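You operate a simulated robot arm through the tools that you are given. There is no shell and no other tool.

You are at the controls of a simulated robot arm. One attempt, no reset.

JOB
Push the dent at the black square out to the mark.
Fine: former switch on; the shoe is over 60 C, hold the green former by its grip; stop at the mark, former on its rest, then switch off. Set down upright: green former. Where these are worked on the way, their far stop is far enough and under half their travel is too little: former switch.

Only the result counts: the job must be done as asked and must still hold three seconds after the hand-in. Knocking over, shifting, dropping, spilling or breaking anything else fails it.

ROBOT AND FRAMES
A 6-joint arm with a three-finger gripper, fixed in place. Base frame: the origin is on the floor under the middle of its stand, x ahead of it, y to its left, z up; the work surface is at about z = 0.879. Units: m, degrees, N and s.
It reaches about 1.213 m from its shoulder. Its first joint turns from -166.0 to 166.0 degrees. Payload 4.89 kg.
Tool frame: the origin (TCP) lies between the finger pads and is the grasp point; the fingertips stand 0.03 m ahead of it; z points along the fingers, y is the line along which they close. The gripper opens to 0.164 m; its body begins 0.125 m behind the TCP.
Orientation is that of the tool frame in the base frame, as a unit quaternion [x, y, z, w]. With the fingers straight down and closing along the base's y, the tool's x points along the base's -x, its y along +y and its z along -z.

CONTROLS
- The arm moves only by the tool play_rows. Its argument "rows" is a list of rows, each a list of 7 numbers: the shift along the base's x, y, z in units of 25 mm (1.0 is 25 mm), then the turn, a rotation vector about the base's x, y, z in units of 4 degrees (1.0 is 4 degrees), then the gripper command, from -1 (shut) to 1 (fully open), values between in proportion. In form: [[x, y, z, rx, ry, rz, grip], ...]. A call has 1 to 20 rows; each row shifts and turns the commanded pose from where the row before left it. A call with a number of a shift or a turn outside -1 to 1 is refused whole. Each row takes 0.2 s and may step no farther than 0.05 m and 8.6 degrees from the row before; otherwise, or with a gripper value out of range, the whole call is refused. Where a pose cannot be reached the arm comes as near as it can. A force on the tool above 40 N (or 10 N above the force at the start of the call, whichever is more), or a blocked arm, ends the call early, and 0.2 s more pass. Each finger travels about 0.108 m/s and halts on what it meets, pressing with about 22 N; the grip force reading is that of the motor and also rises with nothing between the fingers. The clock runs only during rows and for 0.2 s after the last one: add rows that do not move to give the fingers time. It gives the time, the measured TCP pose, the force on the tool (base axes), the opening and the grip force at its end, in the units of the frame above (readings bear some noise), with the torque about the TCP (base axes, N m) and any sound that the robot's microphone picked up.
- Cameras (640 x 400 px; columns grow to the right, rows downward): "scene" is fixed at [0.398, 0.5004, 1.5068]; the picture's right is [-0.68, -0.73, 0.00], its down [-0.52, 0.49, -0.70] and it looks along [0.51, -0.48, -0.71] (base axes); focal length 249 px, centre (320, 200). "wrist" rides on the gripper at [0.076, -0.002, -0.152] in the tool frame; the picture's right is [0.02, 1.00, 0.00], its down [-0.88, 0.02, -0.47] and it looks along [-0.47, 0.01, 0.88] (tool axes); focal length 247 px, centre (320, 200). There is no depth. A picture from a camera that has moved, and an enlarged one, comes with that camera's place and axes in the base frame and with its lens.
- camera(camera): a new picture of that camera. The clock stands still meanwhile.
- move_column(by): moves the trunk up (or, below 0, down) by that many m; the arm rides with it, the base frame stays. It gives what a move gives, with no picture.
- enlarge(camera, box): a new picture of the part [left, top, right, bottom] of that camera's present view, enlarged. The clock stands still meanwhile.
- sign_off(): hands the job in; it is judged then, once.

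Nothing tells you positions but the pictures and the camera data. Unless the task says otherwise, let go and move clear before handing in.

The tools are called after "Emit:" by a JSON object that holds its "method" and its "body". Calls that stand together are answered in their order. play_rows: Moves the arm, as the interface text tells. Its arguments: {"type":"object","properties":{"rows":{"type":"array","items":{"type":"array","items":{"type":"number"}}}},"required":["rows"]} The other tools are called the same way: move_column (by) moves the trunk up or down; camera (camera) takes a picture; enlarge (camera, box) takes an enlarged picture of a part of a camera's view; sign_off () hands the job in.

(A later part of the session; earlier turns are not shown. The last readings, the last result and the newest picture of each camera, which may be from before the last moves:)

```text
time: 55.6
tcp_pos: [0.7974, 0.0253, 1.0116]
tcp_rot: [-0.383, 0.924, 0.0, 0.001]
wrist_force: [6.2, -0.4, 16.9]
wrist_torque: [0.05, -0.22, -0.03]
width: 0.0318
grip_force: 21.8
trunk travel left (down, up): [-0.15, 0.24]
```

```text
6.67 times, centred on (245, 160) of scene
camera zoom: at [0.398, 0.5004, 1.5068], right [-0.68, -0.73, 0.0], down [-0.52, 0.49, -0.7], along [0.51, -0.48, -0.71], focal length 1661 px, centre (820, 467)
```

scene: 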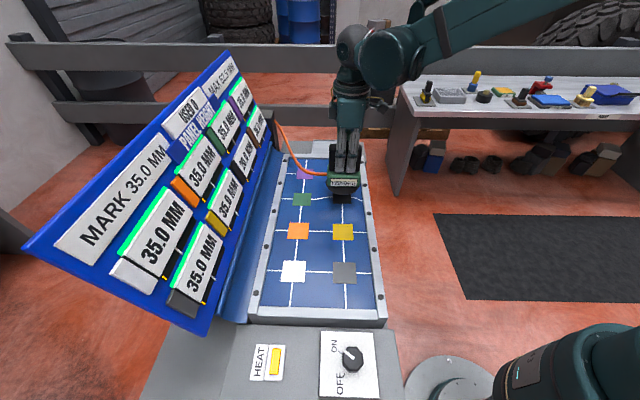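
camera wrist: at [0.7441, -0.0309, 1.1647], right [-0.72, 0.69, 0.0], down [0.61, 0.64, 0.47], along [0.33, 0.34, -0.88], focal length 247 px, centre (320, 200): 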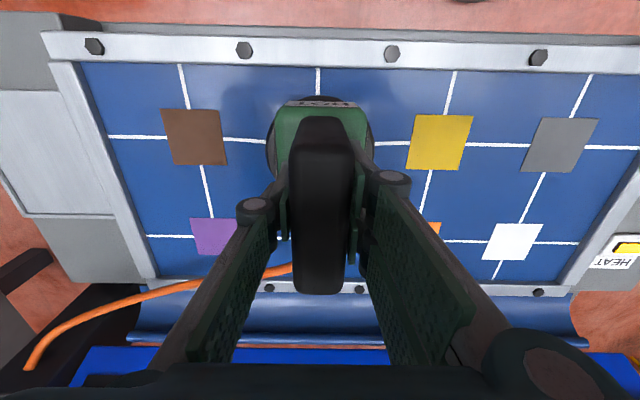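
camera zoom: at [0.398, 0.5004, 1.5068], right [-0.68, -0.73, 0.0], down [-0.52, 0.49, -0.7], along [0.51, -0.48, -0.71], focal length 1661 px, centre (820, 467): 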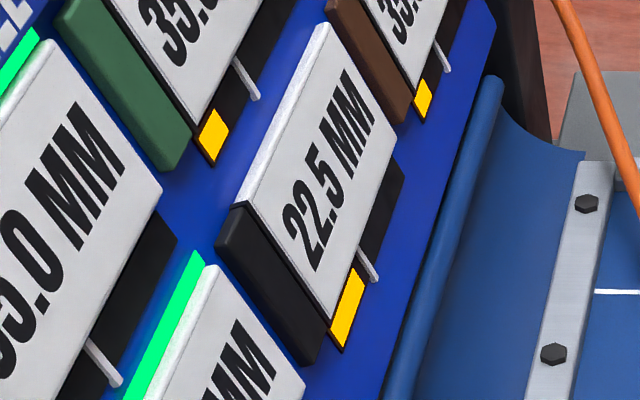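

The load of about 23 N is not enough for another step, and the bars stay put. I'll lift the shoe slightly off and wait to see whether the bars fall.

Emit:
{"method": "play_rows", "body": {"rows": [[0, 0, 0.1, 0, 0, 0, -1], [0, 0, 0.15, 0, 0, 0, -1], [0, 0, 0.15, 0, 0, 0, -1], [0, 0, 0, 0, 0, 0, -1], [0, 0, 0, 0, 0, 0, -1], [0, 0, 0, 0, 0, 0, -1], [0, 0, 0, 0, 0, 0, -1], [0, 0, 0, 0, 0, 0, -1], [0, 0, 0, 0, 0, 0, -1], [0, 0, 0, 0, 0, 0, -1]]}}

Emit:
{"method": "enlarge", "body": {"camera": "scene", "box": [200, 100, 280, 200]}}

Emit:
{"method": "enlarge", "body": {"camera": "scene", "box": [225, 130, 265, 190]}}

```text
time: 57.8
tcp_pos: [0.7986, 0.0246, 1.0215]
tcp_rot: [-0.383, 0.924, 0.0, 0.001]
wrist_force: [-0.2, -0.2, -7.1]
wrist_torque: [-0.04, -0.01, -0.02]
width: 0.032
grip_force: 22.1
trunk travel left (down, up): [-0.15, 0.24]
```

```text
4.00 times, centred on (240, 150) of scene
camera zoom: at [0.398, 0.5004, 1.5068], right [-0.68, -0.73, 0.0], down [-0.52, 0.49, -0.7], along [0.51, -0.48, -0.71], focal length 997 px, centre (640, 400)
```

zoom: 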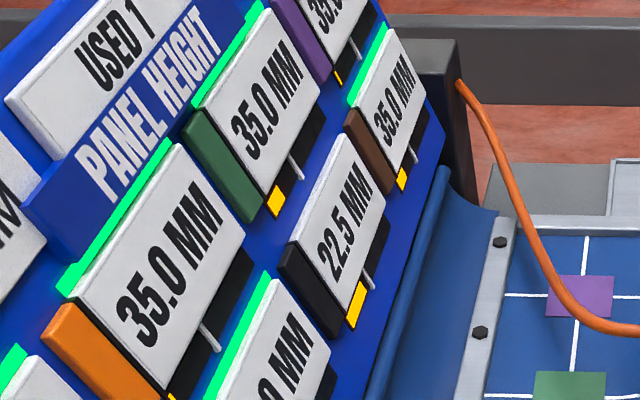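

```text
6.67 times, centred on (245, 160) of scene
camera zoom: at [0.398, 0.5004, 1.5068], right [-0.68, -0.73, 0.0], down [-0.52, 0.49, -0.7], along [0.51, -0.48, -0.71], focal length 1661 px, centre (820, 467)
```

zoom: 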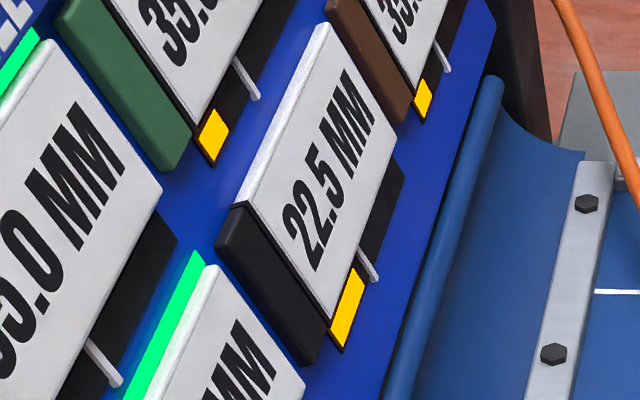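

Emit:
{"method": "enlarge", "body": {"camera": "scene", "box": [238, 162, 254, 184]}}

Emit:
{"method": "enlarge", "body": {"camera": "scene", "box": [222, 135, 240, 157]}}

```text
16.00 times, centred on (246, 173) of scene
camera zoom: at [0.398, 0.5004, 1.5068], right [-0.68, -0.73, 0.0], down [-0.52, 0.49, -0.7], along [0.51, -0.48, -0.71], focal length 3986 px, centre (1504, 632)
```

zoom: 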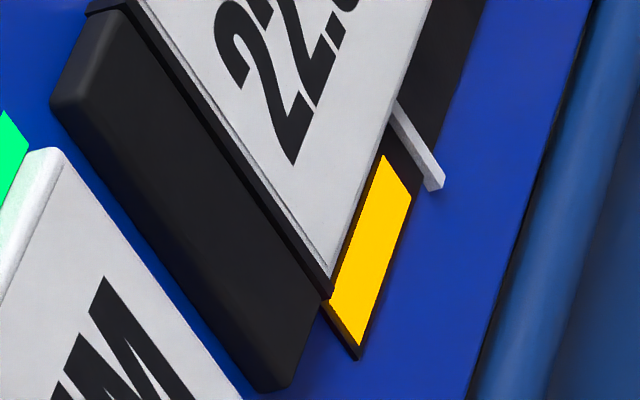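

```text
16.00 times, centred on (231, 146) of scene
camera zoom: at [0.398, 0.5004, 1.5068], right [-0.68, -0.73, 0.0], down [-0.52, 0.49, -0.7], along [0.51, -0.48, -0.71], focal length 3986 px, centre (1744, 1064)
```

zoom: 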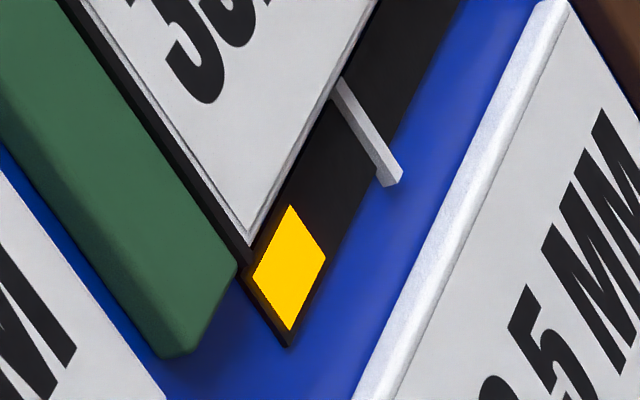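

Black's bar stands at about 80 % of its tick, green's at about 45 %. I'll wait with the shoe lifted and compare again at this zoom.

Emit:
{"method": "play_rows", "body": {"rows": [[0, 0, 0, 0, 0, 0, -1], [0, 0, 0, 0, 0, 0, -1], [0, 0, 0, 0, 0, 0, -1], [0, 0, 0, 0, 0, 0, -1], [0, 0, 0, 0, 0, 0, -1], [0, 0, 0, 0, 0, 0, -1], [0, 0, 0, 0, 0, 0, -1], [0, 0, 0, 0, 0, 0, -1], [0, 0, 0, 0, 0, 0, -1], [0, 0, 0, 0, 0, 0, -1], [0, 0, 0, 0, 0, 0, -1], [0, 0, 0, 0, 0, 0, -1], [0, 0, 0, 0, 0, 0, -1], [0, 0, 0, 0, 0, 0, -1], [0, 0, 0, 0, 0, 0, -1]]}}

Emit:
{"method": "enlarge", "body": {"camera": "scene", "box": [238, 162, 254, 184]}}

Emit:
{"method": "enlarge", "body": {"camera": "scene", "box": [222, 135, 240, 157]}}

Emit:
{"method": "enlarge", "body": {"camera": "scene", "box": [290, 140, 390, 210]}}

```text
time: 61.0
tcp_pos: [0.798, 0.025, 1.0217]
tcp_rot: [-0.383, 0.924, 0.0, 0.0]
wrist_force: [0.2, -0.2, -6.8]
wrist_torque: [-0.01, 0.01, 0.0]
width: 0.032
grip_force: 22.2
trunk travel left (down, up): [-0.15, 0.24]
```

```text
16.00 times, centred on (246, 173) of scene
camera zoom: at [0.398, 0.5004, 1.5068], right [-0.68, -0.73, 0.0], down [-0.52, 0.49, -0.7], along [0.51, -0.48, -0.71], focal length 3986 px, centre (1504, 632)
```

zoom: 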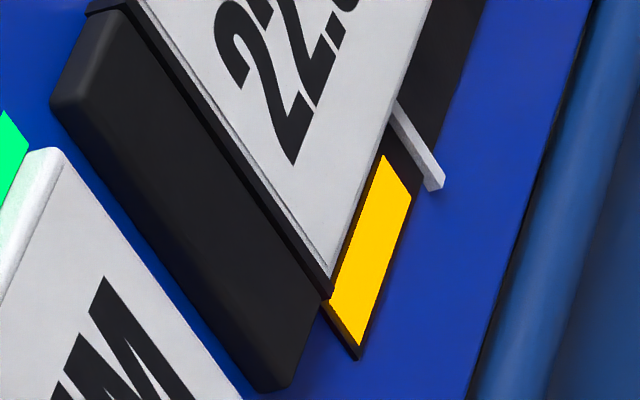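

```text
16.00 times, centred on (231, 146) of scene
camera zoom: at [0.398, 0.5004, 1.5068], right [-0.68, -0.73, 0.0], down [-0.52, 0.49, -0.7], along [0.51, -0.48, -0.71], focal length 3986 px, centre (1744, 1064)
```

zoom: 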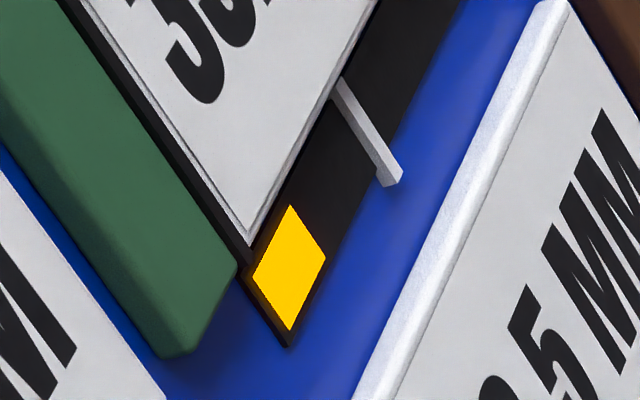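

```text
5.71 times, centred on (340, 175) of scene
camera zoom: at [0.398, 0.5004, 1.5068], right [-0.68, -0.73, 0.0], down [-0.52, 0.49, -0.7], along [0.51, -0.48, -0.71], focal length 1424 px, centre (206, 343)
```

zoom: 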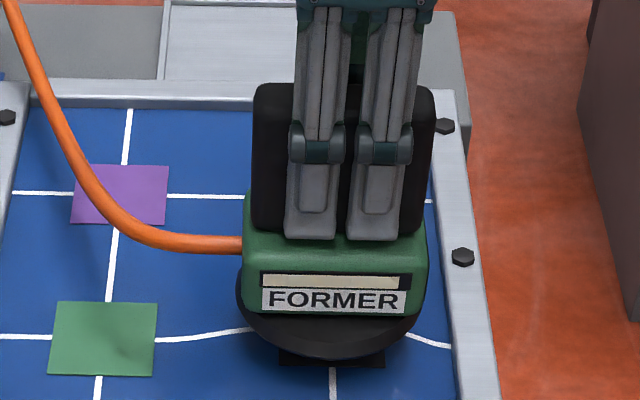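

The bars do not decay at all. The cream strip on the former has shortened at its right end, though, so I'll look at that closely.

Emit:
{"method": "enlarge", "body": {"camera": "scene", "box": [330, 180, 370, 205]}}

Emit:
{"method": "enlarge", "body": {"camera": "scene", "box": [150, 50, 280, 150]}}

Emit:
{"method": "enlarge", "body": {"camera": "scene", "box": [235, 335, 305, 390]}}

Emit:
{"method": "camera", "body": {"camera": "wrist"}}

```text
16.00 times, centred on (350, 192) of scene
camera zoom: at [0.398, 0.5004, 1.5068], right [-0.68, -0.73, 0.0], down [-0.52, 0.49, -0.7], along [0.51, -0.48, -0.71], focal length 3986 px, centre (-160, 320)
```

zoom: 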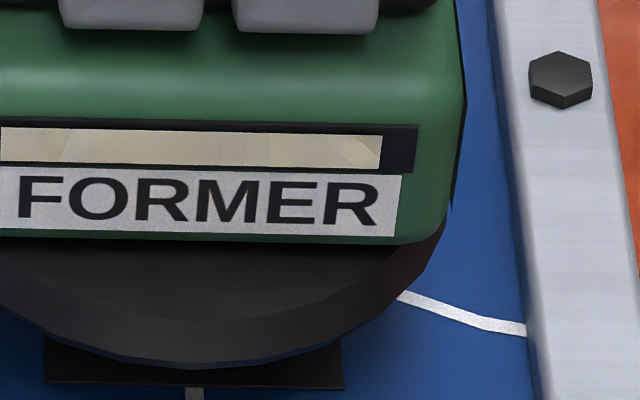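

```text
4.00 times, centred on (215, 100) of scene
camera zoom: at [0.398, 0.5004, 1.5068], right [-0.68, -0.73, 0.0], down [-0.52, 0.49, -0.7], along [0.51, -0.48, -0.71], focal length 997 px, centre (740, 600)
```

zoom: 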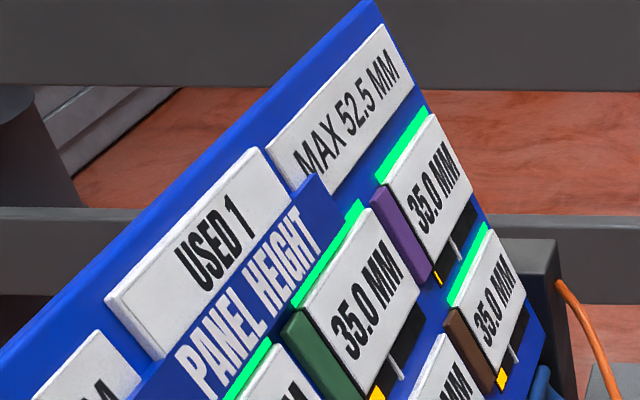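

```text
7.27 times, centred on (270, 362) of scene
camera zoom: at [0.398, 0.5004, 1.5068], right [-0.68, -0.73, 0.0], down [-0.52, 0.49, -0.7], along [0.51, -0.48, -0.71], focal length 1812 px, centre (684, -982)
```

zoom: 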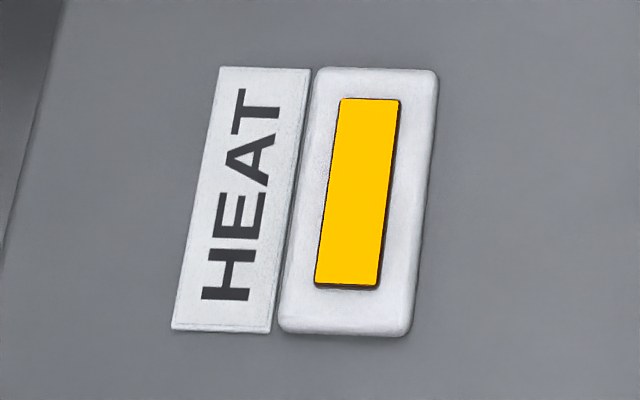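

```text
taken
camera wrist: at [0.7445, -0.0309, 1.1736], right [-0.72, 0.69, 0.0], down [0.61, 0.64, 0.47], along [0.33, 0.34, -0.88], focal length 247 px, centre (320, 200)
```

wrist: 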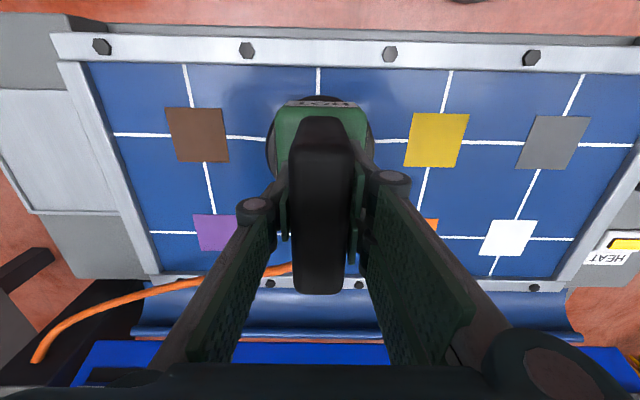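

The strip has lost about 8 %, roughly one twelfth, and USED is 1. Each push looks like a fixed 2.5 mm step. Before the next push I want to know whether the yellow bars ease once the hot shoe is farther away, so I'll raise it and wait.

Emit:
{"method": "play_rows", "body": {"rows": [[0, 0, 0.2, 0, 0, 0, -1], [0, 0, 0.3, 0, 0, 0, -1], [0, 0, 0.3, 0, 0, 0, -1], [0, 0, 0.3, 0, 0, 0, -1], [0, 0, 0.3, 0, 0, 0, -1], [0, 0, 0.2, 0, 0, 0, -1], [0, 0, 0, 0, 0, 0, -1], [0, 0, 0, 0, 0, 0, -1], [0, 0, 0, 0, 0, 0, -1], [0, 0, 0, 0, 0, 0, -1], [0, 0, 0, 0, 0, 0, -1], [0, 0, 0, 0, 0, 0, -1], [0, 0, 0, 0, 0, 0, -1], [0, 0, 0, 0, 0, 0, -1], [0, 0, 0, 0, 0, 0, -1], [0, 0, 0, 0, 0, 0, -1]]}}

Emit:
{"method": "enlarge", "body": {"camera": "scene", "box": [238, 162, 254, 184]}}

Emit:
{"method": "enlarge", "body": {"camera": "scene", "box": [222, 135, 240, 157]}}

Emit:
{"method": "enlarge", "body": {"camera": "scene", "box": [290, 120, 390, 210]}}

```text
time: 64.4
tcp_pos: [0.7966, 0.0245, 1.0604]
tcp_rot: [-0.382, 0.924, 0.0, 0.0]
wrist_force: [0.7, -0.4, -6.2]
wrist_torque: [-0.04, 0.01, -0.03]
width: 0.0318
grip_force: 21.7
trunk travel left (down, up): [-0.15, 0.24]
```

```text
16.00 times, centred on (246, 173) of scene
camera zoom: at [0.398, 0.5004, 1.5068], right [-0.68, -0.73, 0.0], down [-0.52, 0.49, -0.7], along [0.51, -0.48, -0.71], focal length 3986 px, centre (1504, 632)
```

zoom: 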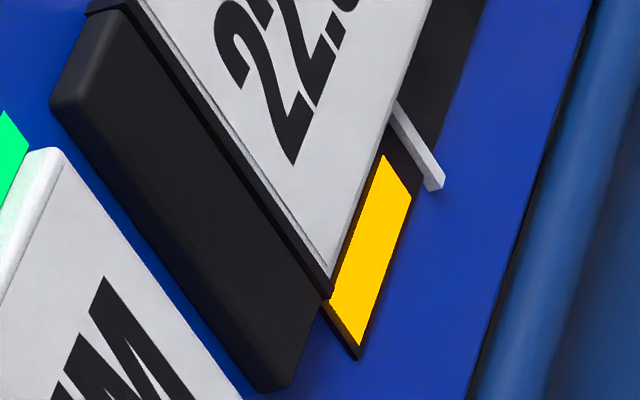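

```text
16.00 times, centred on (231, 146) of scene
camera zoom: at [0.398, 0.5004, 1.5068], right [-0.68, -0.73, 0.0], down [-0.52, 0.49, -0.7], along [0.51, -0.48, -0.71], focal length 3986 px, centre (1744, 1064)
```

zoom: 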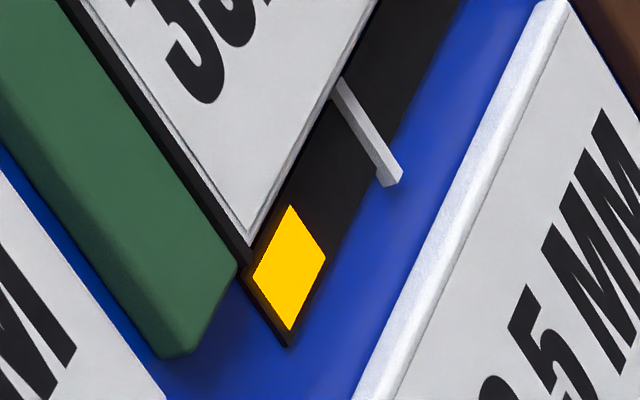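

```text
4.44 times, centred on (340, 165) of scene
camera zoom: at [0.398, 0.5004, 1.5068], right [-0.68, -0.73, 0.0], down [-0.52, 0.49, -0.7], along [0.51, -0.48, -0.71], focal length 1107 px, centre (231, 356)
```

zoom: 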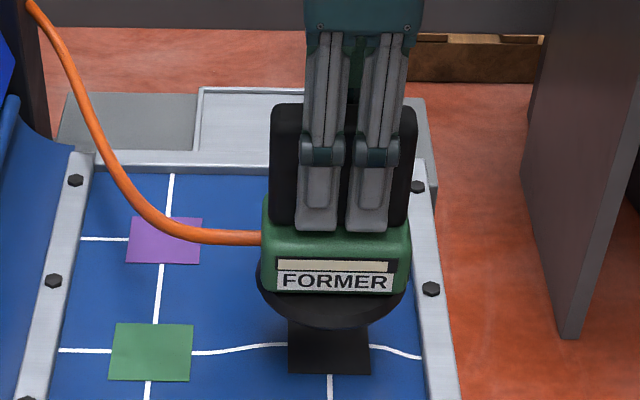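

The bars only change with push events, not with time or distance. I'll check the other neighbours' bars for reference before the next push.

Emit:
{"method": "enlarge", "body": {"camera": "scene", "box": [252, 128, 270, 150]}}

Emit:
{"method": "enlarge", "body": {"camera": "scene", "box": [222, 210, 244, 240]}}

Emit:
{"method": "enlarge", "body": {"camera": "scene", "box": [230, 90, 255, 125]}}

Emit:
{"method": "enlarge", "body": {"camera": "scene", "box": [190, 180, 220, 215]}}

```text
16.00 times, centred on (261, 139) of scene
camera zoom: at [0.398, 0.5004, 1.5068], right [-0.68, -0.73, 0.0], down [-0.52, 0.49, -0.7], along [0.51, -0.48, -0.71], focal length 3986 px, centre (1264, 1176)
```

zoom: 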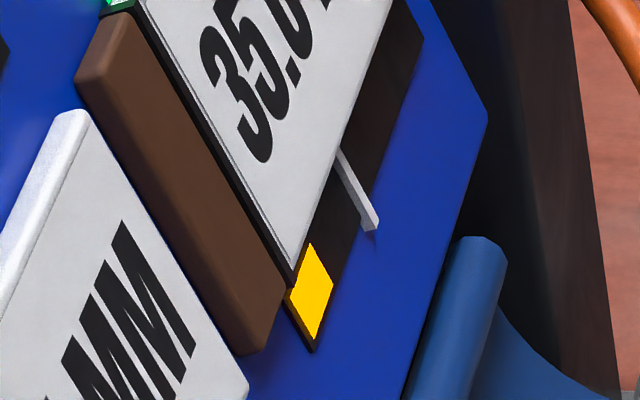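

```text
13.33 times, centred on (233, 225) of scene
camera zoom: at [0.398, 0.5004, 1.5068], right [-0.68, -0.73, 0.0], down [-0.52, 0.49, -0.7], along [0.51, -0.48, -0.71], focal length 3322 px, centre (1480, -133)
```

zoom: 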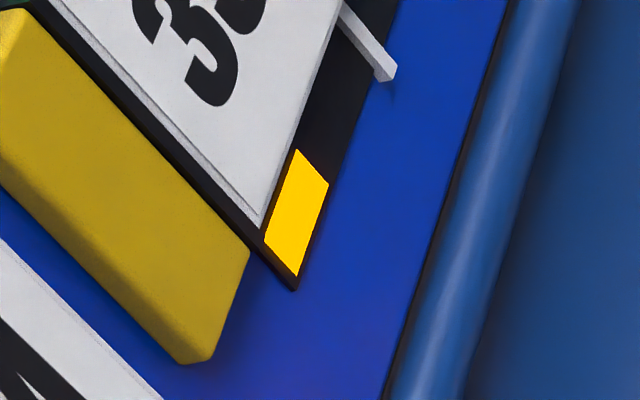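

```text
11.43 times, centred on (242, 108) of scene
camera zoom: at [0.398, 0.5004, 1.5068], right [-0.68, -0.73, 0.0], down [-0.52, 0.49, -0.7], along [0.51, -0.48, -0.71], focal length 2847 px, centre (1206, 1257)
```

zoom: 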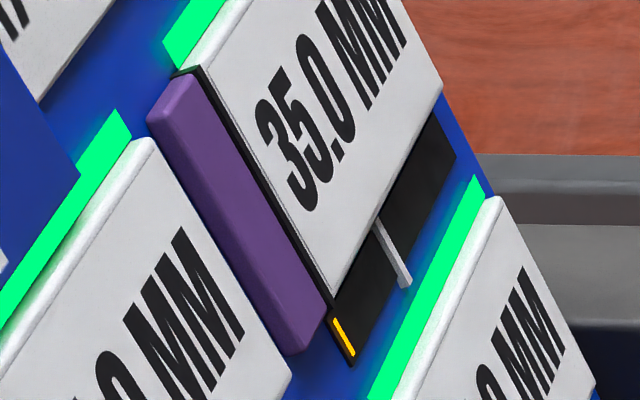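

```text
11.43 times, centred on (205, 198) of scene
camera zoom: at [0.398, 0.5004, 1.5068], right [-0.68, -0.73, 0.0], down [-0.52, 0.49, -0.7], along [0.51, -0.48, -0.71], focal length 2847 px, centre (1634, 229)
```

zoom: 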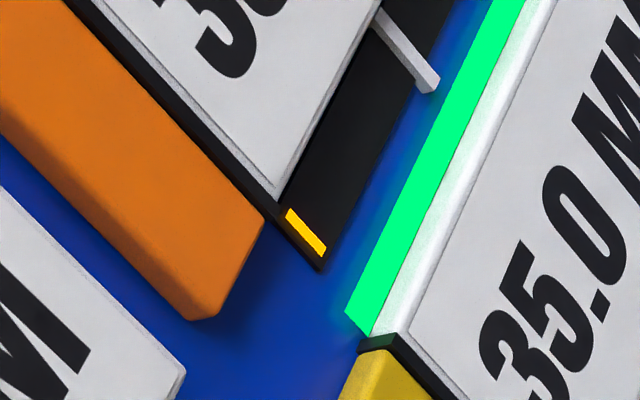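

All three direct neighbours rose equally, about half of black's rise, and the diagonals did not move. To rule out slow cooling I'll wait longer and check again.

Emit:
{"method": "play_rows", "body": {"rows": [[0, 0, 0, 0, 0, 0, -1], [0, 0, 0, 0, 0, 0, -1], [0, 0, 0, 0, 0, 0, -1], [0, 0, 0, 0, 0, 0, -1], [0, 0, 0, 0, 0, 0, -1], [0, 0, 0, 0, 0, 0, -1], [0, 0, 0, 0, 0, 0, -1], [0, 0, 0, 0, 0, 0, -1], [0, 0, 0, 0, 0, 0, -1], [0, 0, 0, 0, 0, 0, -1], [0, 0, 0, 0, 0, 0, -1], [0, 0, 0, 0, 0, 0, -1], [0, 0, 0, 0, 0, 0, -1], [0, 0, 0, 0, 0, 0, -1], [0, 0, 0, 0, 0, 0, -1], [0, 0, 0, 0, 0, 0, -1], [0, 0, 0, 0, 0, 0, -1], [0, 0, 0, 0, 0, 0, -1], [0, 0, 0, 0, 0, 0, -1], [0, 0, 0, 0, 0, 0, -1]]}}

Emit:
{"method": "play_rows", "body": {"rows": [[0, 0, 0, 0, 0, 0, -1], [0, 0, 0, 0, 0, 0, -1], [0, 0, 0, 0, 0, 0, -1], [0, 0, 0, 0, 0, 0, -1], [0, 0, 0, 0, 0, 0, -1], [0, 0, 0, 0, 0, 0, -1], [0, 0, 0, 0, 0, 0, -1], [0, 0, 0, 0, 0, 0, -1], [0, 0, 0, 0, 0, 0, -1], [0, 0, 0, 0, 0, 0, -1], [0, 0, 0, 0, 0, 0, -1], [0, 0, 0, 0, 0, 0, -1], [0, 0, 0, 0, 0, 0, -1], [0, 0, 0, 0, 0, 0, -1], [0, 0, 0, 0, 0, 0, -1], [0, 0, 0, 0, 0, 0, -1], [0, 0, 0, 0, 0, 0, -1], [0, 0, 0, 0, 0, 0, -1], [0, 0, 0, 0, 0, 0, -1], [0, 0, 0, 0, 0, 0, -1]]}}

Emit:
{"method": "enlarge", "body": {"camera": "scene", "box": [238, 162, 254, 184]}}

Emit:
{"method": "enlarge", "body": {"camera": "scene", "box": [222, 135, 240, 157]}}

```text
time: 68.6
tcp_pos: [0.7976, 0.0246, 1.0602]
tcp_rot: [-0.383, 0.924, 0.0, 0.0]
wrist_force: [0.2, -0.4, -6.0]
wrist_torque: [0.01, 0.03, -0.04]
width: 0.0318
grip_force: 22.0
trunk travel left (down, up): [-0.15, 0.24]
```

```text
time: 72.8
tcp_pos: [0.7959, 0.0249, 1.06]
tcp_rot: [-0.382, 0.924, 0.0, 0.0]
wrist_force: [0.3, -1.4, -6.6]
wrist_torque: [-0.01, 0.05, -0.03]
width: 0.0319
grip_force: 22.3
trunk travel left (down, up): [-0.15, 0.24]
```

```text
16.00 times, centred on (246, 173) of scene
camera zoom: at [0.398, 0.5004, 1.5068], right [-0.68, -0.73, 0.0], down [-0.52, 0.49, -0.7], along [0.51, -0.48, -0.71], focal length 3986 px, centre (1504, 632)
```

zoom: 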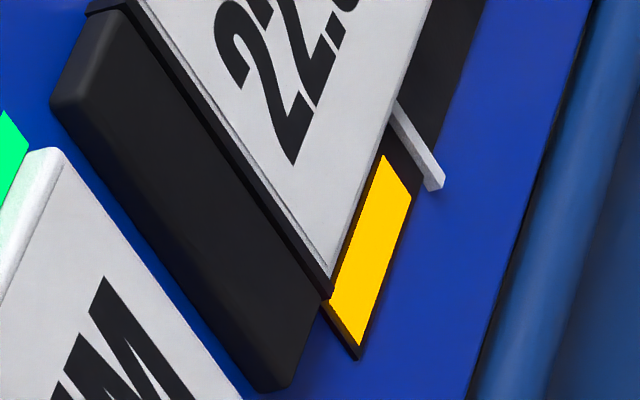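

```text
16.00 times, centred on (231, 146) of scene
camera zoom: at [0.398, 0.5004, 1.5068], right [-0.68, -0.73, 0.0], down [-0.52, 0.49, -0.7], along [0.51, -0.48, -0.71], focal length 3986 px, centre (1744, 1064)
```

zoom: 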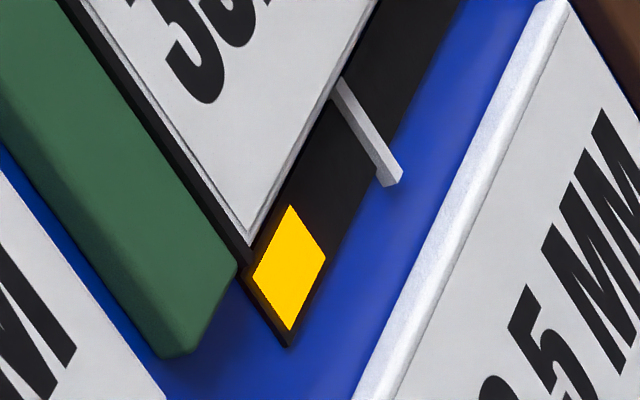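

No cooling at all, so waiting won't help. I'll make a second push with the same force level as the first, watching closely.

Emit:
{"method": "play_rows", "body": {"rows": [[0, 0, -0.2, 0, 0, 0, -1], [0, 0, -0.3, 0, 0, 0, -1], [0, 0, -0.3, 0, 0, 0, -1], [0, 0, -0.3, 0, 0, 0, -1], [0, 0, -0.3, 0, 0, 0, -1], [0, 0, -0.2, 0, 0, 0, -1], [0, 0, -0.15, 0, 0, 0, -1], [0, 0, -0.1, 0, 0, 0, -1], [0, 0, 0, 0, 0, 0, -1]]}}

Emit:
{"method": "play_rows", "body": {"rows": [[0, 0, -0.05, 0, 0, 0, -1], [0, 0, -0.05, 0, 0, 0, -1], [0, 0, -0.05, 0, 0, 0, -1]]}}

Emit:
{"method": "enlarge", "body": {"camera": "scene", "box": [200, 100, 280, 200]}}

```text
time: 74.8
tcp_pos: [0.7975, 0.0243, 1.0132]
tcp_rot: [-0.383, 0.924, 0.0, 0.001]
wrist_force: [-0.2, -0.4, -6.7]
wrist_torque: [0.01, -0.01, 0.03]
width: 0.032
grip_force: 22.1
trunk travel left (down, up): [-0.15, 0.24]
```

```text
time: 75.6
tcp_pos: [0.7962, 0.0245, 1.0112]
tcp_rot: [-0.383, 0.924, -0.001, 0.001]
wrist_force: [2.3, 2.3, 11.0]
wrist_torque: [-0.04, -0.33, -0.03]
width: 0.0322
grip_force: 22.1
trunk travel left (down, up): [-0.15, 0.24]
```

```text
4.00 times, centred on (240, 150) of scene
camera zoom: at [0.398, 0.5004, 1.5068], right [-0.68, -0.73, 0.0], down [-0.52, 0.49, -0.7], along [0.51, -0.48, -0.71], focal length 997 px, centre (640, 400)
```

zoom: 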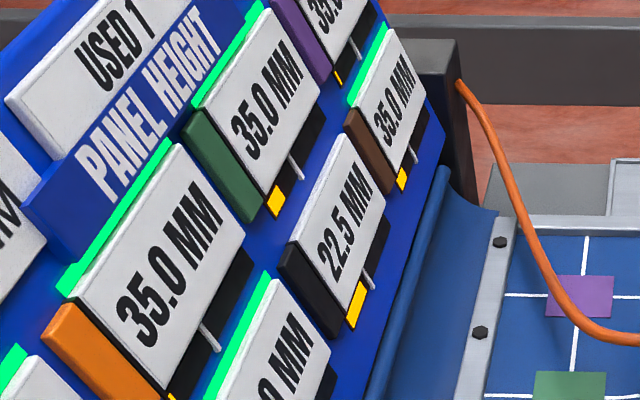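

Emit:
{"method": "play_rows", "body": {"rows": [[0, 0, -0.03, 0, 0, 0, -1], [0, 0, 0, 0, 0, 0, -1]]}}

Emit:
{"method": "enlarge", "body": {"camera": "scene", "box": [200, 100, 280, 200]}}

```text
time: 76.2
tcp_pos: [0.7975, 0.0238, 1.0094]
tcp_rot: [-0.382, 0.924, -0.001, 0.001]
wrist_force: [0.3, 2.3, 3.4]
wrist_torque: [0.2, -0.42, 0.04]
width: 0.032
grip_force: 21.6
trunk travel left (down, up): [-0.15, 0.24]
```

```text
4.00 times, centred on (240, 150) of scene
camera zoom: at [0.398, 0.5004, 1.5068], right [-0.68, -0.73, 0.0], down [-0.52, 0.49, -0.7], along [0.51, -0.48, -0.71], focal length 997 px, centre (640, 400)
```

zoom: 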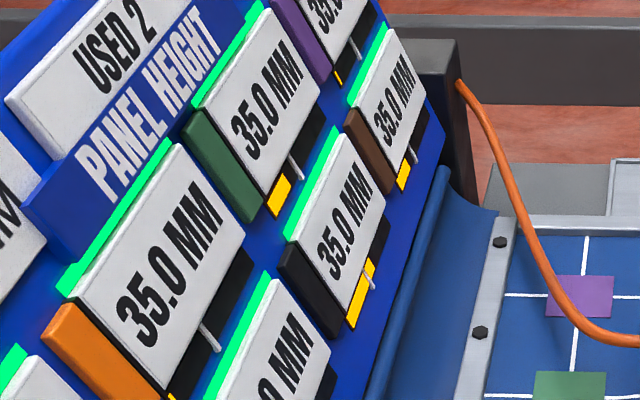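

The second push took black straight to 35.0 and its green light is on. I must stop now, so I'm lifting the shoe off at once.

Emit:
{"method": "play_rows", "body": {"rows": [[0, 0, 0.15, 0, 0, 0, -1], [0, 0, 0.2, 0, 0, 0, -1], [0, 0, 0.3, 0, 0, 0, -1], [0, 0, 0.3, 0, 0, 0, -1]]}}

Emit:
{"method": "enlarge", "body": {"camera": "scene", "box": [200, 100, 280, 200]}}

Emit:
{"method": "enlarge", "body": {"camera": "scene", "box": [20, 50, 280, 330]}}

Emit:
{"method": "enlarge", "body": {"camera": "scene", "box": [270, 120, 400, 230]}}

```text
time: 77.2
tcp_pos: [0.7984, 0.0241, 1.0336]
tcp_rot: [-0.382, 0.924, -0.001, 0.0]
wrist_force: [-0.4, 1.1, -5.8]
wrist_torque: [-0.03, 0.04, 0.02]
width: 0.032
grip_force: 22.3
trunk travel left (down, up): [-0.15, 0.24]
```

```text
4.00 times, centred on (240, 150) of scene
camera zoom: at [0.398, 0.5004, 1.5068], right [-0.68, -0.73, 0.0], down [-0.52, 0.49, -0.7], along [0.51, -0.48, -0.71], focal length 997 px, centre (640, 400)
```

zoom: 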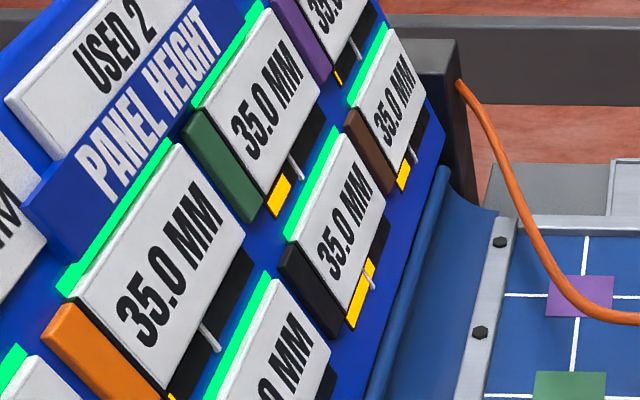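

```text
1.43 times, centred on (150, 190) of scene
camera zoom: at [0.398, 0.5004, 1.5068], right [-0.68, -0.73, 0.0], down [-0.52, 0.49, -0.7], along [0.51, -0.48, -0.71], focal length 356 px, centre (563, 214)
```

zoom: 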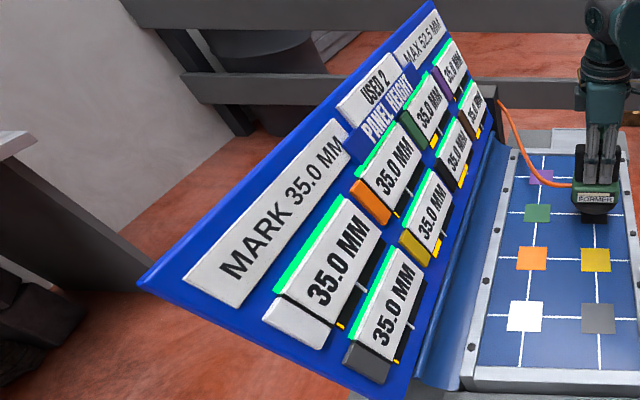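

```text
3.64 times, centred on (335, 175) of scene
camera zoom: at [0.398, 0.5004, 1.5068], right [-0.68, -0.73, 0.0], down [-0.52, 0.49, -0.7], along [0.51, -0.48, -0.71], focal length 906 px, centre (266, 291)
```

zoom: 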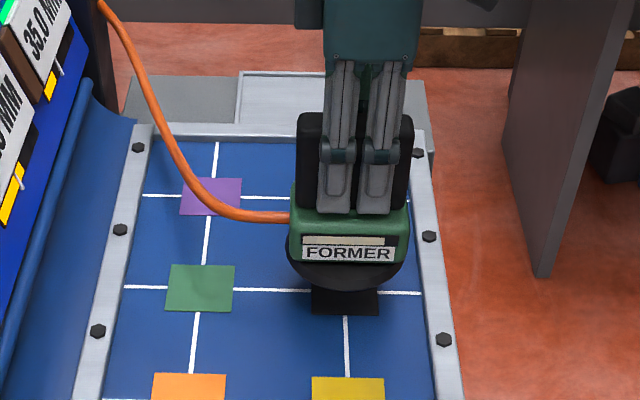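

The panel is flat at black and all eight gauges read 35.0 with green lights. Now I carry the former slowly back to its rest along the same path.

Emit:
{"method": "play_rows", "body": {"rows": [[0, 0, 0.2, 0, 0, 0, -1], [0, 0, 0.3, 0, 0, 0, -1], [0, 0, 0.3, 0, 0, 0, -1], [0, 0, 0.2, 0, 0, 0, -1], [0.1, -0.0812, 0, 0, 0, 0, -1], [0.2, -0.1624, 0, 0, 0, 0, -1], [0.3, -0.2437, 0, 0, 0, 0, -1], [0.4, -0.3249, 0, 0, 0, 0, -1], [0.5, -0.4061, 0, 0, 0, 0, -1], [0.5, -0.4061, 0, 0, 0, 0, -1], [0.5, -0.4061, 0, 0, 0, 0, -1], [0.5, -0.4061, 0, 0, 0, 0, -1], [0.5, -0.4061, 0, 0, 0, 0, -1], [0.5, -0.4061, 0, 0, 0, 0, -1], [0.5, -0.4061, 0, 0, 0, 0, -1], [0.5, -0.4061, 0, 0, 0, 0, -1], [0.3, -0.2437, 0, 0, 0, 0, -1], [0.2, -0.1624, 0, 0, 0, 0, -1], [0, 0, 0, 0, 0, 0, -1]]}}

Emit:
{"method": "enlarge", "body": {"camera": "scene", "box": [270, 90, 400, 210]}}

Emit:
{"method": "enlarge", "body": {"camera": "scene", "box": [200, 100, 280, 200]}}

```text
time: 81.2
tcp_pos: [0.9346, -0.0868, 1.058]
tcp_rot: [-0.383, 0.924, 0.0, 0.0]
wrist_force: [-1.0, 0.9, -7.1]
wrist_torque: [0.0, 0.03, -0.02]
width: 0.0319
grip_force: 22.4
trunk travel left (down, up): [-0.15, 0.24]
```

```text
3.33 times, centred on (335, 150) of scene
camera zoom: at [0.398, 0.5004, 1.5068], right [-0.68, -0.73, 0.0], down [-0.52, 0.49, -0.7], along [0.51, -0.48, -0.71], focal length 830 px, centre (270, 367)
```

zoom: 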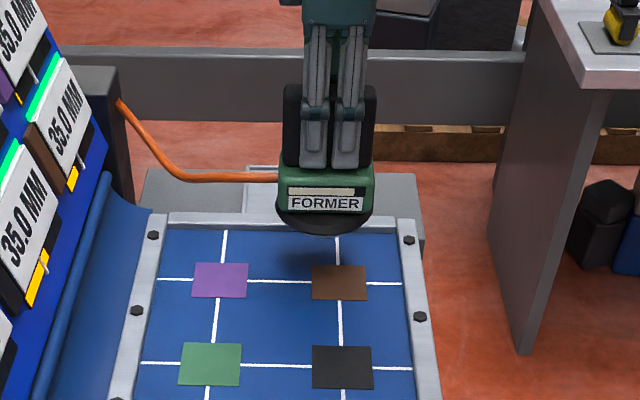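

```text
4.00 times, centred on (240, 150) of scene
camera zoom: at [0.398, 0.5004, 1.5068], right [-0.68, -0.73, 0.0], down [-0.52, 0.49, -0.7], along [0.51, -0.48, -0.71], focal length 997 px, centre (640, 400)
```

zoom: 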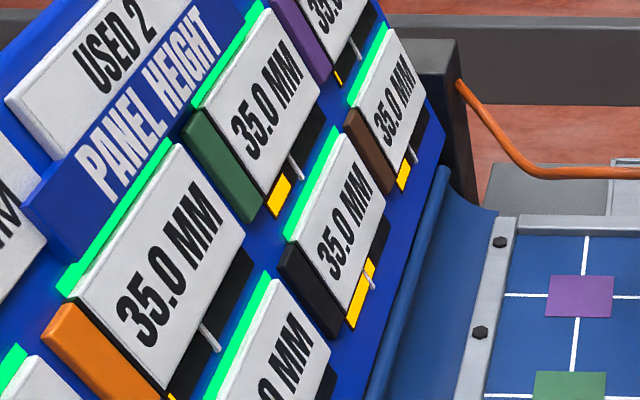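

Emit:
{"method": "play_rows", "body": {"rows": [[0.2, -0.1624, 0, 0, 0, 0, -1], [0.3, -0.2437, 0, 0, 0, 0, -1], [0.4, -0.3249, 0, 0, 0, 0, -1], [0.5, -0.4061, 0, 0, 0, 0, -1], [0.5, -0.4061, 0, 0, 0, 0, -1], [0.5, -0.4061, 0, 0, 0, 0, -1], [0.5, -0.4061, 0, 0, 0, 0, -1], [0.5, -0.4061, 0, 0, 0, 0, -1], [0.5, -0.4061, 0, 0, 0, 0, -1], [0.5, -0.4061, 0, 0, 0, 0, -1], [0.5, -0.4061, 0, 0, 0, 0, -1], [0.4, -0.3249, 0, 0, 0, 0, -1], [0.2, -0.1624, 0, 0, 0, 0, -1], [0.02, -0.0162, 0, 0, 0, 0, -1], [0, 0, 0, 0, 0, 0, -1]]}}

Emit:
{"method": "enlarge", "body": {"camera": "scene", "box": [290, 80, 380, 165]}}

Emit:
{"method": "camera", "body": {"camera": "wrist"}}

```text
time: 84.4
tcp_pos: [1.073, -0.2007, 1.0587]
tcp_rot: [-0.382, 0.924, 0.0, 0.0]
wrist_force: [0.7, -0.9, -5.7]
wrist_torque: [-0.03, 0.01, 0.01]
width: 0.032
grip_force: 21.9
trunk travel left (down, up): [-0.15, 0.24]
```

```text
4.71 times, centred on (335, 122) of scene
camera zoom: at [0.398, 0.5004, 1.5068], right [-0.68, -0.73, 0.0], down [-0.52, 0.49, -0.7], along [0.51, -0.48, -0.71], focal length 1172 px, centre (249, 565)
```

zoom: 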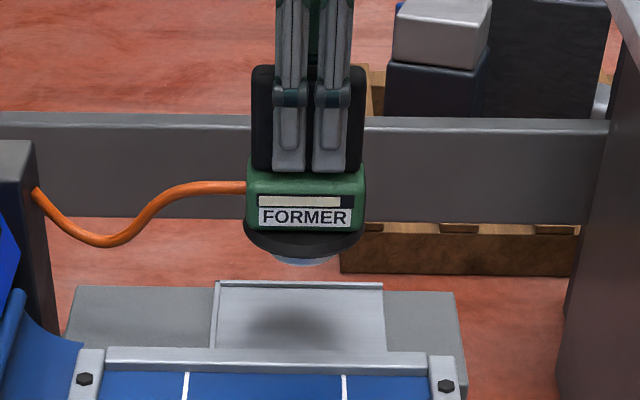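

```text
taken
camera wrist: at [1.0196, -0.2565, 1.2114], right [-0.72, 0.69, 0.0], down [0.61, 0.64, 0.47], along [0.33, 0.34, -0.88], focal length 247 px, centre (320, 200)
```

wrist: 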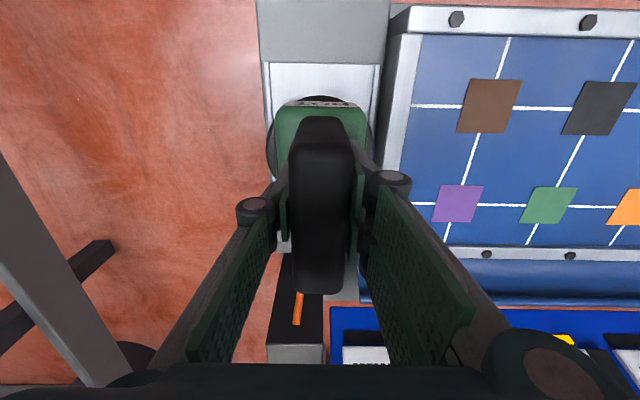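

The former is above its rest. I'll lower it slowly to about 10 mm above, then finish in fine steps.

Emit:
{"method": "play_rows", "body": {"rows": [[0, 0, -0.15, 0, 0, 0, -1], [0, 0, -0.25, 0, 0, 0, -1], [0, 0, -0.3, 0, 0, 0, -1], [0, 0, -0.3, 0, 0, 0, -1], [0, 0, -0.3, 0, 0, 0, -1], [0, 0, -0.3, 0, 0, 0, -1], [0, 0, -0.3, 0, 0, 0, -1], [0, 0, -0.3, 0, 0, 0, -1], [0, 0, -0.3, 0, 0, 0, -1], [0, 0, -0.2, 0, 0, 0, -1], [0, 0, -0.15, 0, 0, 0, -1], [0, 0, 0, 0, 0, 0, -1]]}}

Emit:
{"method": "enlarge", "body": {"camera": "scene", "box": [310, 125, 360, 160]}}

```text
time: 87.0
tcp_pos: [1.072, -0.2006, 0.9855]
tcp_rot: [-0.383, 0.924, 0.0, 0.0]
wrist_force: [0.0, -0.6, -7.1]
wrist_torque: [-0.02, 0.02, -0.05]
width: 0.0317
grip_force: 22.3
trunk travel left (down, up): [-0.15, 0.24]
```

```text
11.43 times, centred on (335, 142) of scene
camera zoom: at [0.398, 0.5004, 1.5068], right [-0.68, -0.73, 0.0], down [-0.52, 0.49, -0.7], along [0.51, -0.48, -0.71], focal length 2847 px, centre (149, 857)
```

zoom: 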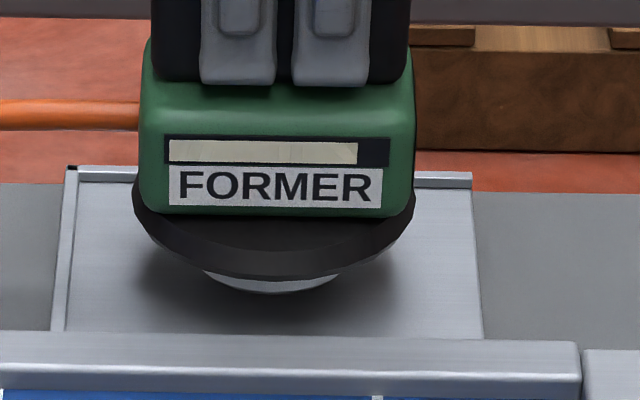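

Emit:
{"method": "play_rows", "body": {"rows": [[0.05, 0.06, -0.08, 0, 0, 0, -1], [0, 0, -0.1, 0, 0, 0, -1], [0, 0, -0.1, 0, 0, 0, -1], [0, 0, -0.05, 0, 0, 0, -1], [0, 0, 0, 0, 0, 0, -1]]}}

Emit:
{"method": "enlarge", "body": {"camera": "scene", "box": [310, 125, 360, 160]}}

```text
time: 88.2
tcp_pos: [1.0741, -0.1993, 0.9784]
tcp_rot: [-0.382, 0.924, 0.0, 0.0]
wrist_force: [-0.2, -0.3, -6.5]
wrist_torque: [0.01, 0.03, 0.03]
width: 0.0319
grip_force: 21.9
trunk travel left (down, up): [-0.15, 0.24]
```

```text
11.43 times, centred on (335, 142) of scene
camera zoom: at [0.398, 0.5004, 1.5068], right [-0.68, -0.73, 0.0], down [-0.52, 0.49, -0.7], along [0.51, -0.48, -0.71], focal length 2847 px, centre (149, 857)
```

zoom: 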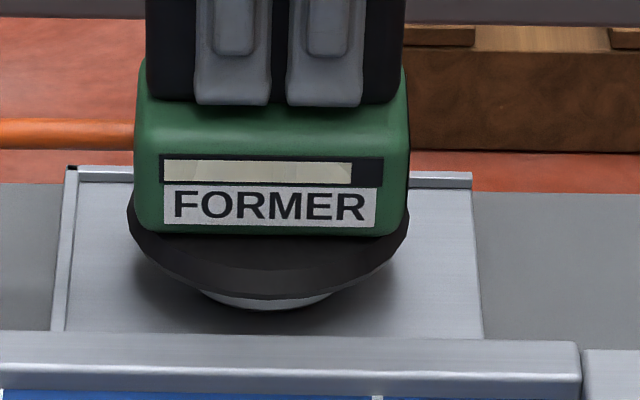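

Emit:
{"method": "play_rows", "body": {"rows": [[-0.02, -0.02, -0.04, 0, 0, 0, -1], [0, 0, -0.04, 0, 0, 0, -1], [0, 0, -0.02, 0, 0, 0, -1], [0, 0, 0, 0, 0, 0, -1]]}}

Emit:
{"method": "enlarge", "body": {"camera": "scene", "box": [310, 125, 360, 160]}}

```text
time: 89.2
tcp_pos: [1.0732, -0.1989, 0.9759]
tcp_rot: [-0.383, 0.924, 0.0, 0.0]
wrist_force: [-1.0, -0.1, -5.8]
wrist_torque: [-0.03, 0.01, -0.02]
width: 0.032
grip_force: 21.8
trunk travel left (down, up): [-0.15, 0.24]
```

```text
11.43 times, centred on (335, 142) of scene
camera zoom: at [0.398, 0.5004, 1.5068], right [-0.68, -0.73, 0.0], down [-0.52, 0.49, -0.7], along [0.51, -0.48, -0.71], focal length 2847 px, centre (149, 857)
```

zoom: 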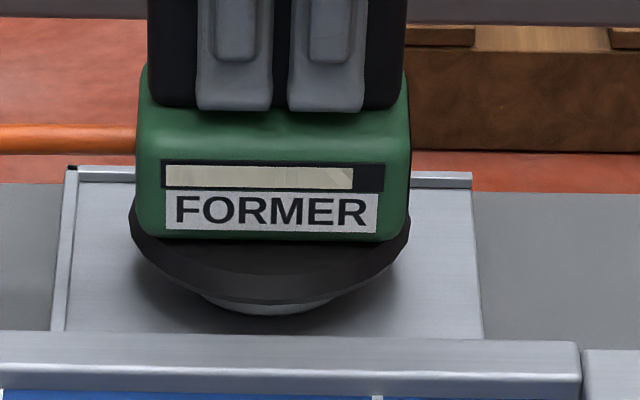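

Emit:
{"method": "play_rows", "body": {"rows": [[0, 0, -0.03, 0, 0, 0, -1], [0, 0, -0.03, 0, 0, 0, -1], [0, 0, 0, 0, 0, 0, -1]]}}

```text
time: 90.0
tcp_pos: [1.0724, -0.1988, 0.9744]
tcp_rot: [-0.383, 0.924, -0.002, 0.0]
wrist_force: [4.8, -0.5, 15.8]
wrist_torque: [0.05, -0.22, -0.03]
width: 0.0319
grip_force: 21.9
trunk travel left (down, up): [-0.15, 0.24]
```

The former is on its rest and carrying load. I'll relieve the press, open, and rise straight up.

Emit:
{"method": "play_rows", "body": {"rows": [[0, 0, 0.04, 0, 0, 0, -1], [0, 0, 0, 0, 0, 0, -1], [0, 0, 0, 0, 0, 0, -0.5], [0, 0, 0, 0, 0, 0, -0.3], [0, 0, 0, 0, 0, 0, -0.1], [0, 0, 0, 0, 0, 0, -0.1], [0, 0, 0.3, 0, 0, 0, -0.1], [0, 0, 0.6, 0, 0, 0, -0.1], [0, 0, 0.9, 0, 0, 0, -0.1], [0, 0, 0.9, 0, 0, 0, -0.1], [0, 0, 0.9, 0, 0, 0, 0], [0, 0, 0.9, 0, 0, 0, 0], [0, 0, 0.9, 0, 0, 0, 0], [0, 0, 0.9, 0, 0, 0, 0], [0, 0, 0, 0, 0, 0, 0]]}}

Emit:
{"method": "camera", "body": {"camera": "wrist"}}

Emit:
{"method": "camera", "body": {"camera": "scene"}}

Emit:
{"method": "enlarge", "body": {"camera": "scene", "box": [310, 105, 370, 160]}}

```text
time: 93.2
tcp_pos: [1.0735, -0.1983, 1.1342]
tcp_rot: [-0.382, 0.924, 0.0, 0.0]
wrist_force: [0.3, 0.6, 1.1]
wrist_torque: [-0.01, -0.02, 0.01]
width: 0.0822
grip_force: 0.0
trunk travel left (down, up): [-0.15, 0.24]
```

```text
taken
camera wrist: at [1.0199, -0.254, 1.2871], right [-0.72, 0.69, 0.0], down [0.61, 0.64, 0.47], along [0.33, 0.34, -0.88], focal length 247 px, centre (320, 200)
```

wrist: 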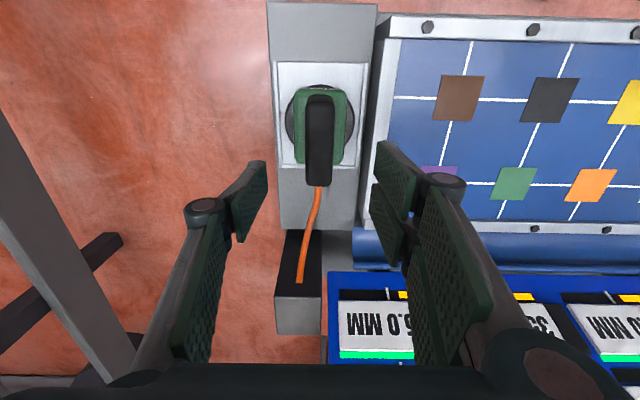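

```text
taken
```

scene: 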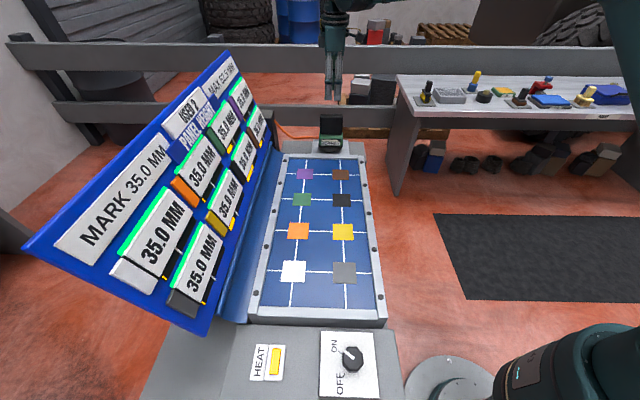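

```text
7.27 times, centred on (340, 132) of scene
camera zoom: at [0.398, 0.5004, 1.5068], right [-0.68, -0.73, 0.0], down [-0.52, 0.49, -0.7], along [0.51, -0.48, -0.71], focal length 1812 px, centre (174, 691)
```

zoom: 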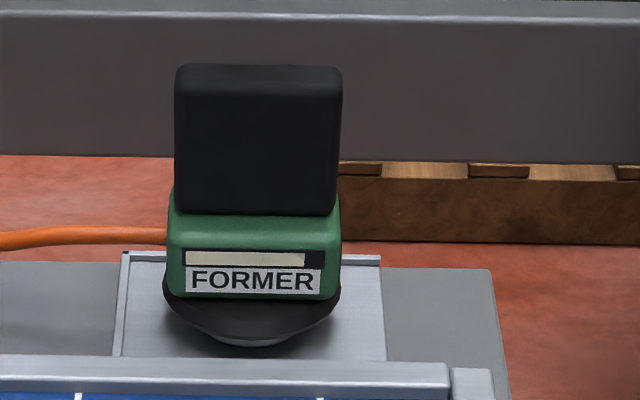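

The former stands upright on its rest just as at the start, and the gauges hold at 35.0. Now I return to the knob to switch off.

Emit:
{"method": "play_rows", "body": {"rows": [[0, 0, 1, 0, 0, 0, 0], [-0.4, 0.36, 1, 0, 0, -1, 0], [-0.84, 0.75, 0.6, 0, 0, -1, 0], [-0.84, 0.75, 0.6, 0, 0, -1, 0], [-0.84, 0.75, 0.6, 0, 0, -1, 0], [-0.84, 0.75, 0.6, 0, 0, -1, 0], [-0.84, 0.75, 0, 0, 0, -1, 0], [-0.84, 0.75, 0, 0, 0, -1, 0], [-0.84, 0.75, 0, 0, 0, -1, 0], [-0.84, 0.75, 0, 0, 0, -1, 0], [-0.84, 0.75, 0, 0, 0, -1, 0], [-0.84, 0.75, 0, 0, 0, -1, 0], [-0.84, 0.75, 0, 0, 0, -1, 0], [-0.84, 0.75, 0, 0, 0, -1, 0], [-0.84, 0.75, 0, 0, 0, -1, 0], [-0.84, 0.75, 0, 0, 0, -1, 0], [-0.84, 0.75, 0, 0, 0, -1, 0], [-0.84, 0.75, 0, 0, 0, -1, 0], [-0.84, 0.75, 0, 0, 0, -1, 0], [-0.84, 0.75, 0, 0, 0, -1, 0]]}}

Emit:
{"method": "camera", "body": {"camera": "scene"}}

```text
time: 97.4
tcp_pos: [0.6844, 0.1486, 1.244]
tcp_rot: [0.268, 0.963, 0.0, -0.001]
wrist_force: [0.3, -0.4, 0.3]
wrist_torque: [0.1, 0.1, 0.01]
width: 0.0823
grip_force: 0.1
trunk travel left (down, up): [-0.15, 0.24]
```

```text
taken
```

scene: 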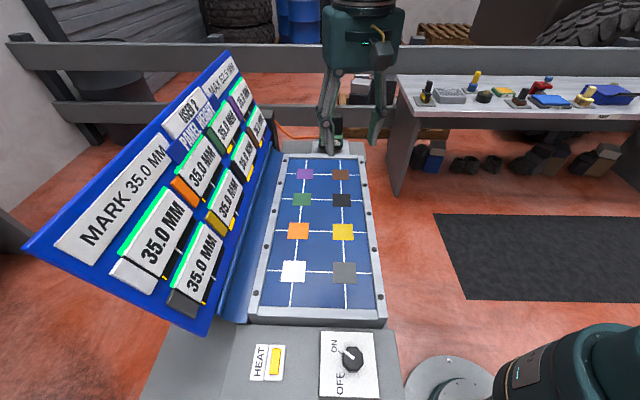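

Emit:
{"method": "play_rows", "body": {"rows": [[-0.867, 0.776, 0, 0, 0, -1, 0], [-0.867, 0.776, 0, 0, 0, -1, 0], [-0.867, 0.776, 0, 0, 0, -1, 0], [-0.867, 0.776, 0, 0, 0, -1, 0], [-0.867, 0.776, 0, 0, 0, -1, 0], [-0.867, 0.776, 0, 0, 0, -1, 0], [-0.867, 0.776, 0, 0, 0, -1, 0], [-0.867, 0.776, 0, 0, 0, -1, 0], [-0.867, 0.776, -0.5, 0, 0, -1, 0], [-0.867, 0.776, -0.8, 0, 0, -1, 0], [-0.867, 0.776, -0.9, 0, 0, -1, 0], [0, 0, -1, 0, 0, -1, 0], [0, 0, -1, 0, 0, -1, 0], [0, 0, -1, 0, 0, -1, 0], [0, 0, -1, 0, 0, -1, 0], [0, 0, -1, 0, 0, 0, 0], [0, 0, 0, 0, 0, 0, 0]]}}

Emit:
{"method": "camera", "body": {"camera": "wrist"}}

Emit:
{"method": "enlarge", "body": {"camera": "wrist", "box": [240, 80, 400, 190]}}

```text
time: 101.0
tcp_pos: [0.447, 0.3624, 1.0651]
tcp_rot: [0.713, 0.701, -0.001, 0.0]
wrist_force: [0.1, 0.3, -0.3]
wrist_torque: [-0.03, 0.02, 0.02]
width: 0.0821
grip_force: 0.1
trunk travel left (down, up): [-0.15, 0.24]
```

```text
taken
camera wrist: at [0.4464, 0.438, 1.2169], right [1.0, 0.0, 0.0], down [0.0, -0.88, 0.47], along [0.0, -0.47, -0.88], focal length 247 px, centre (320, 200)
```

wrist: 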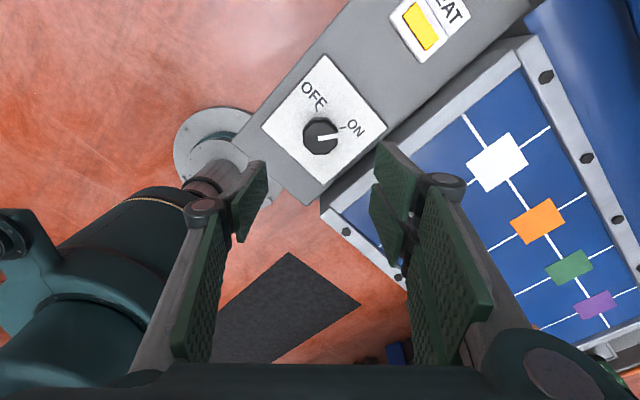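

```text
3.64 times, centred on (320, 135) of wrist
camera zoom: at [0.4464, 0.438, 1.2169], right [1.0, 0.0, 0.0], down [0.0, -0.88, 0.47], along [0.0, -0.47, -0.88], focal length 898 px, centre (320, 436)
```

zoom: 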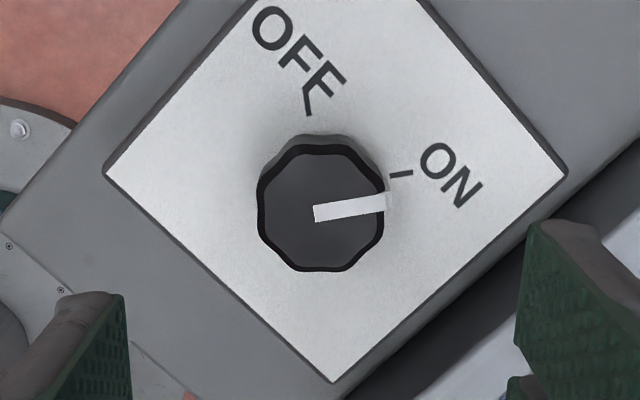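

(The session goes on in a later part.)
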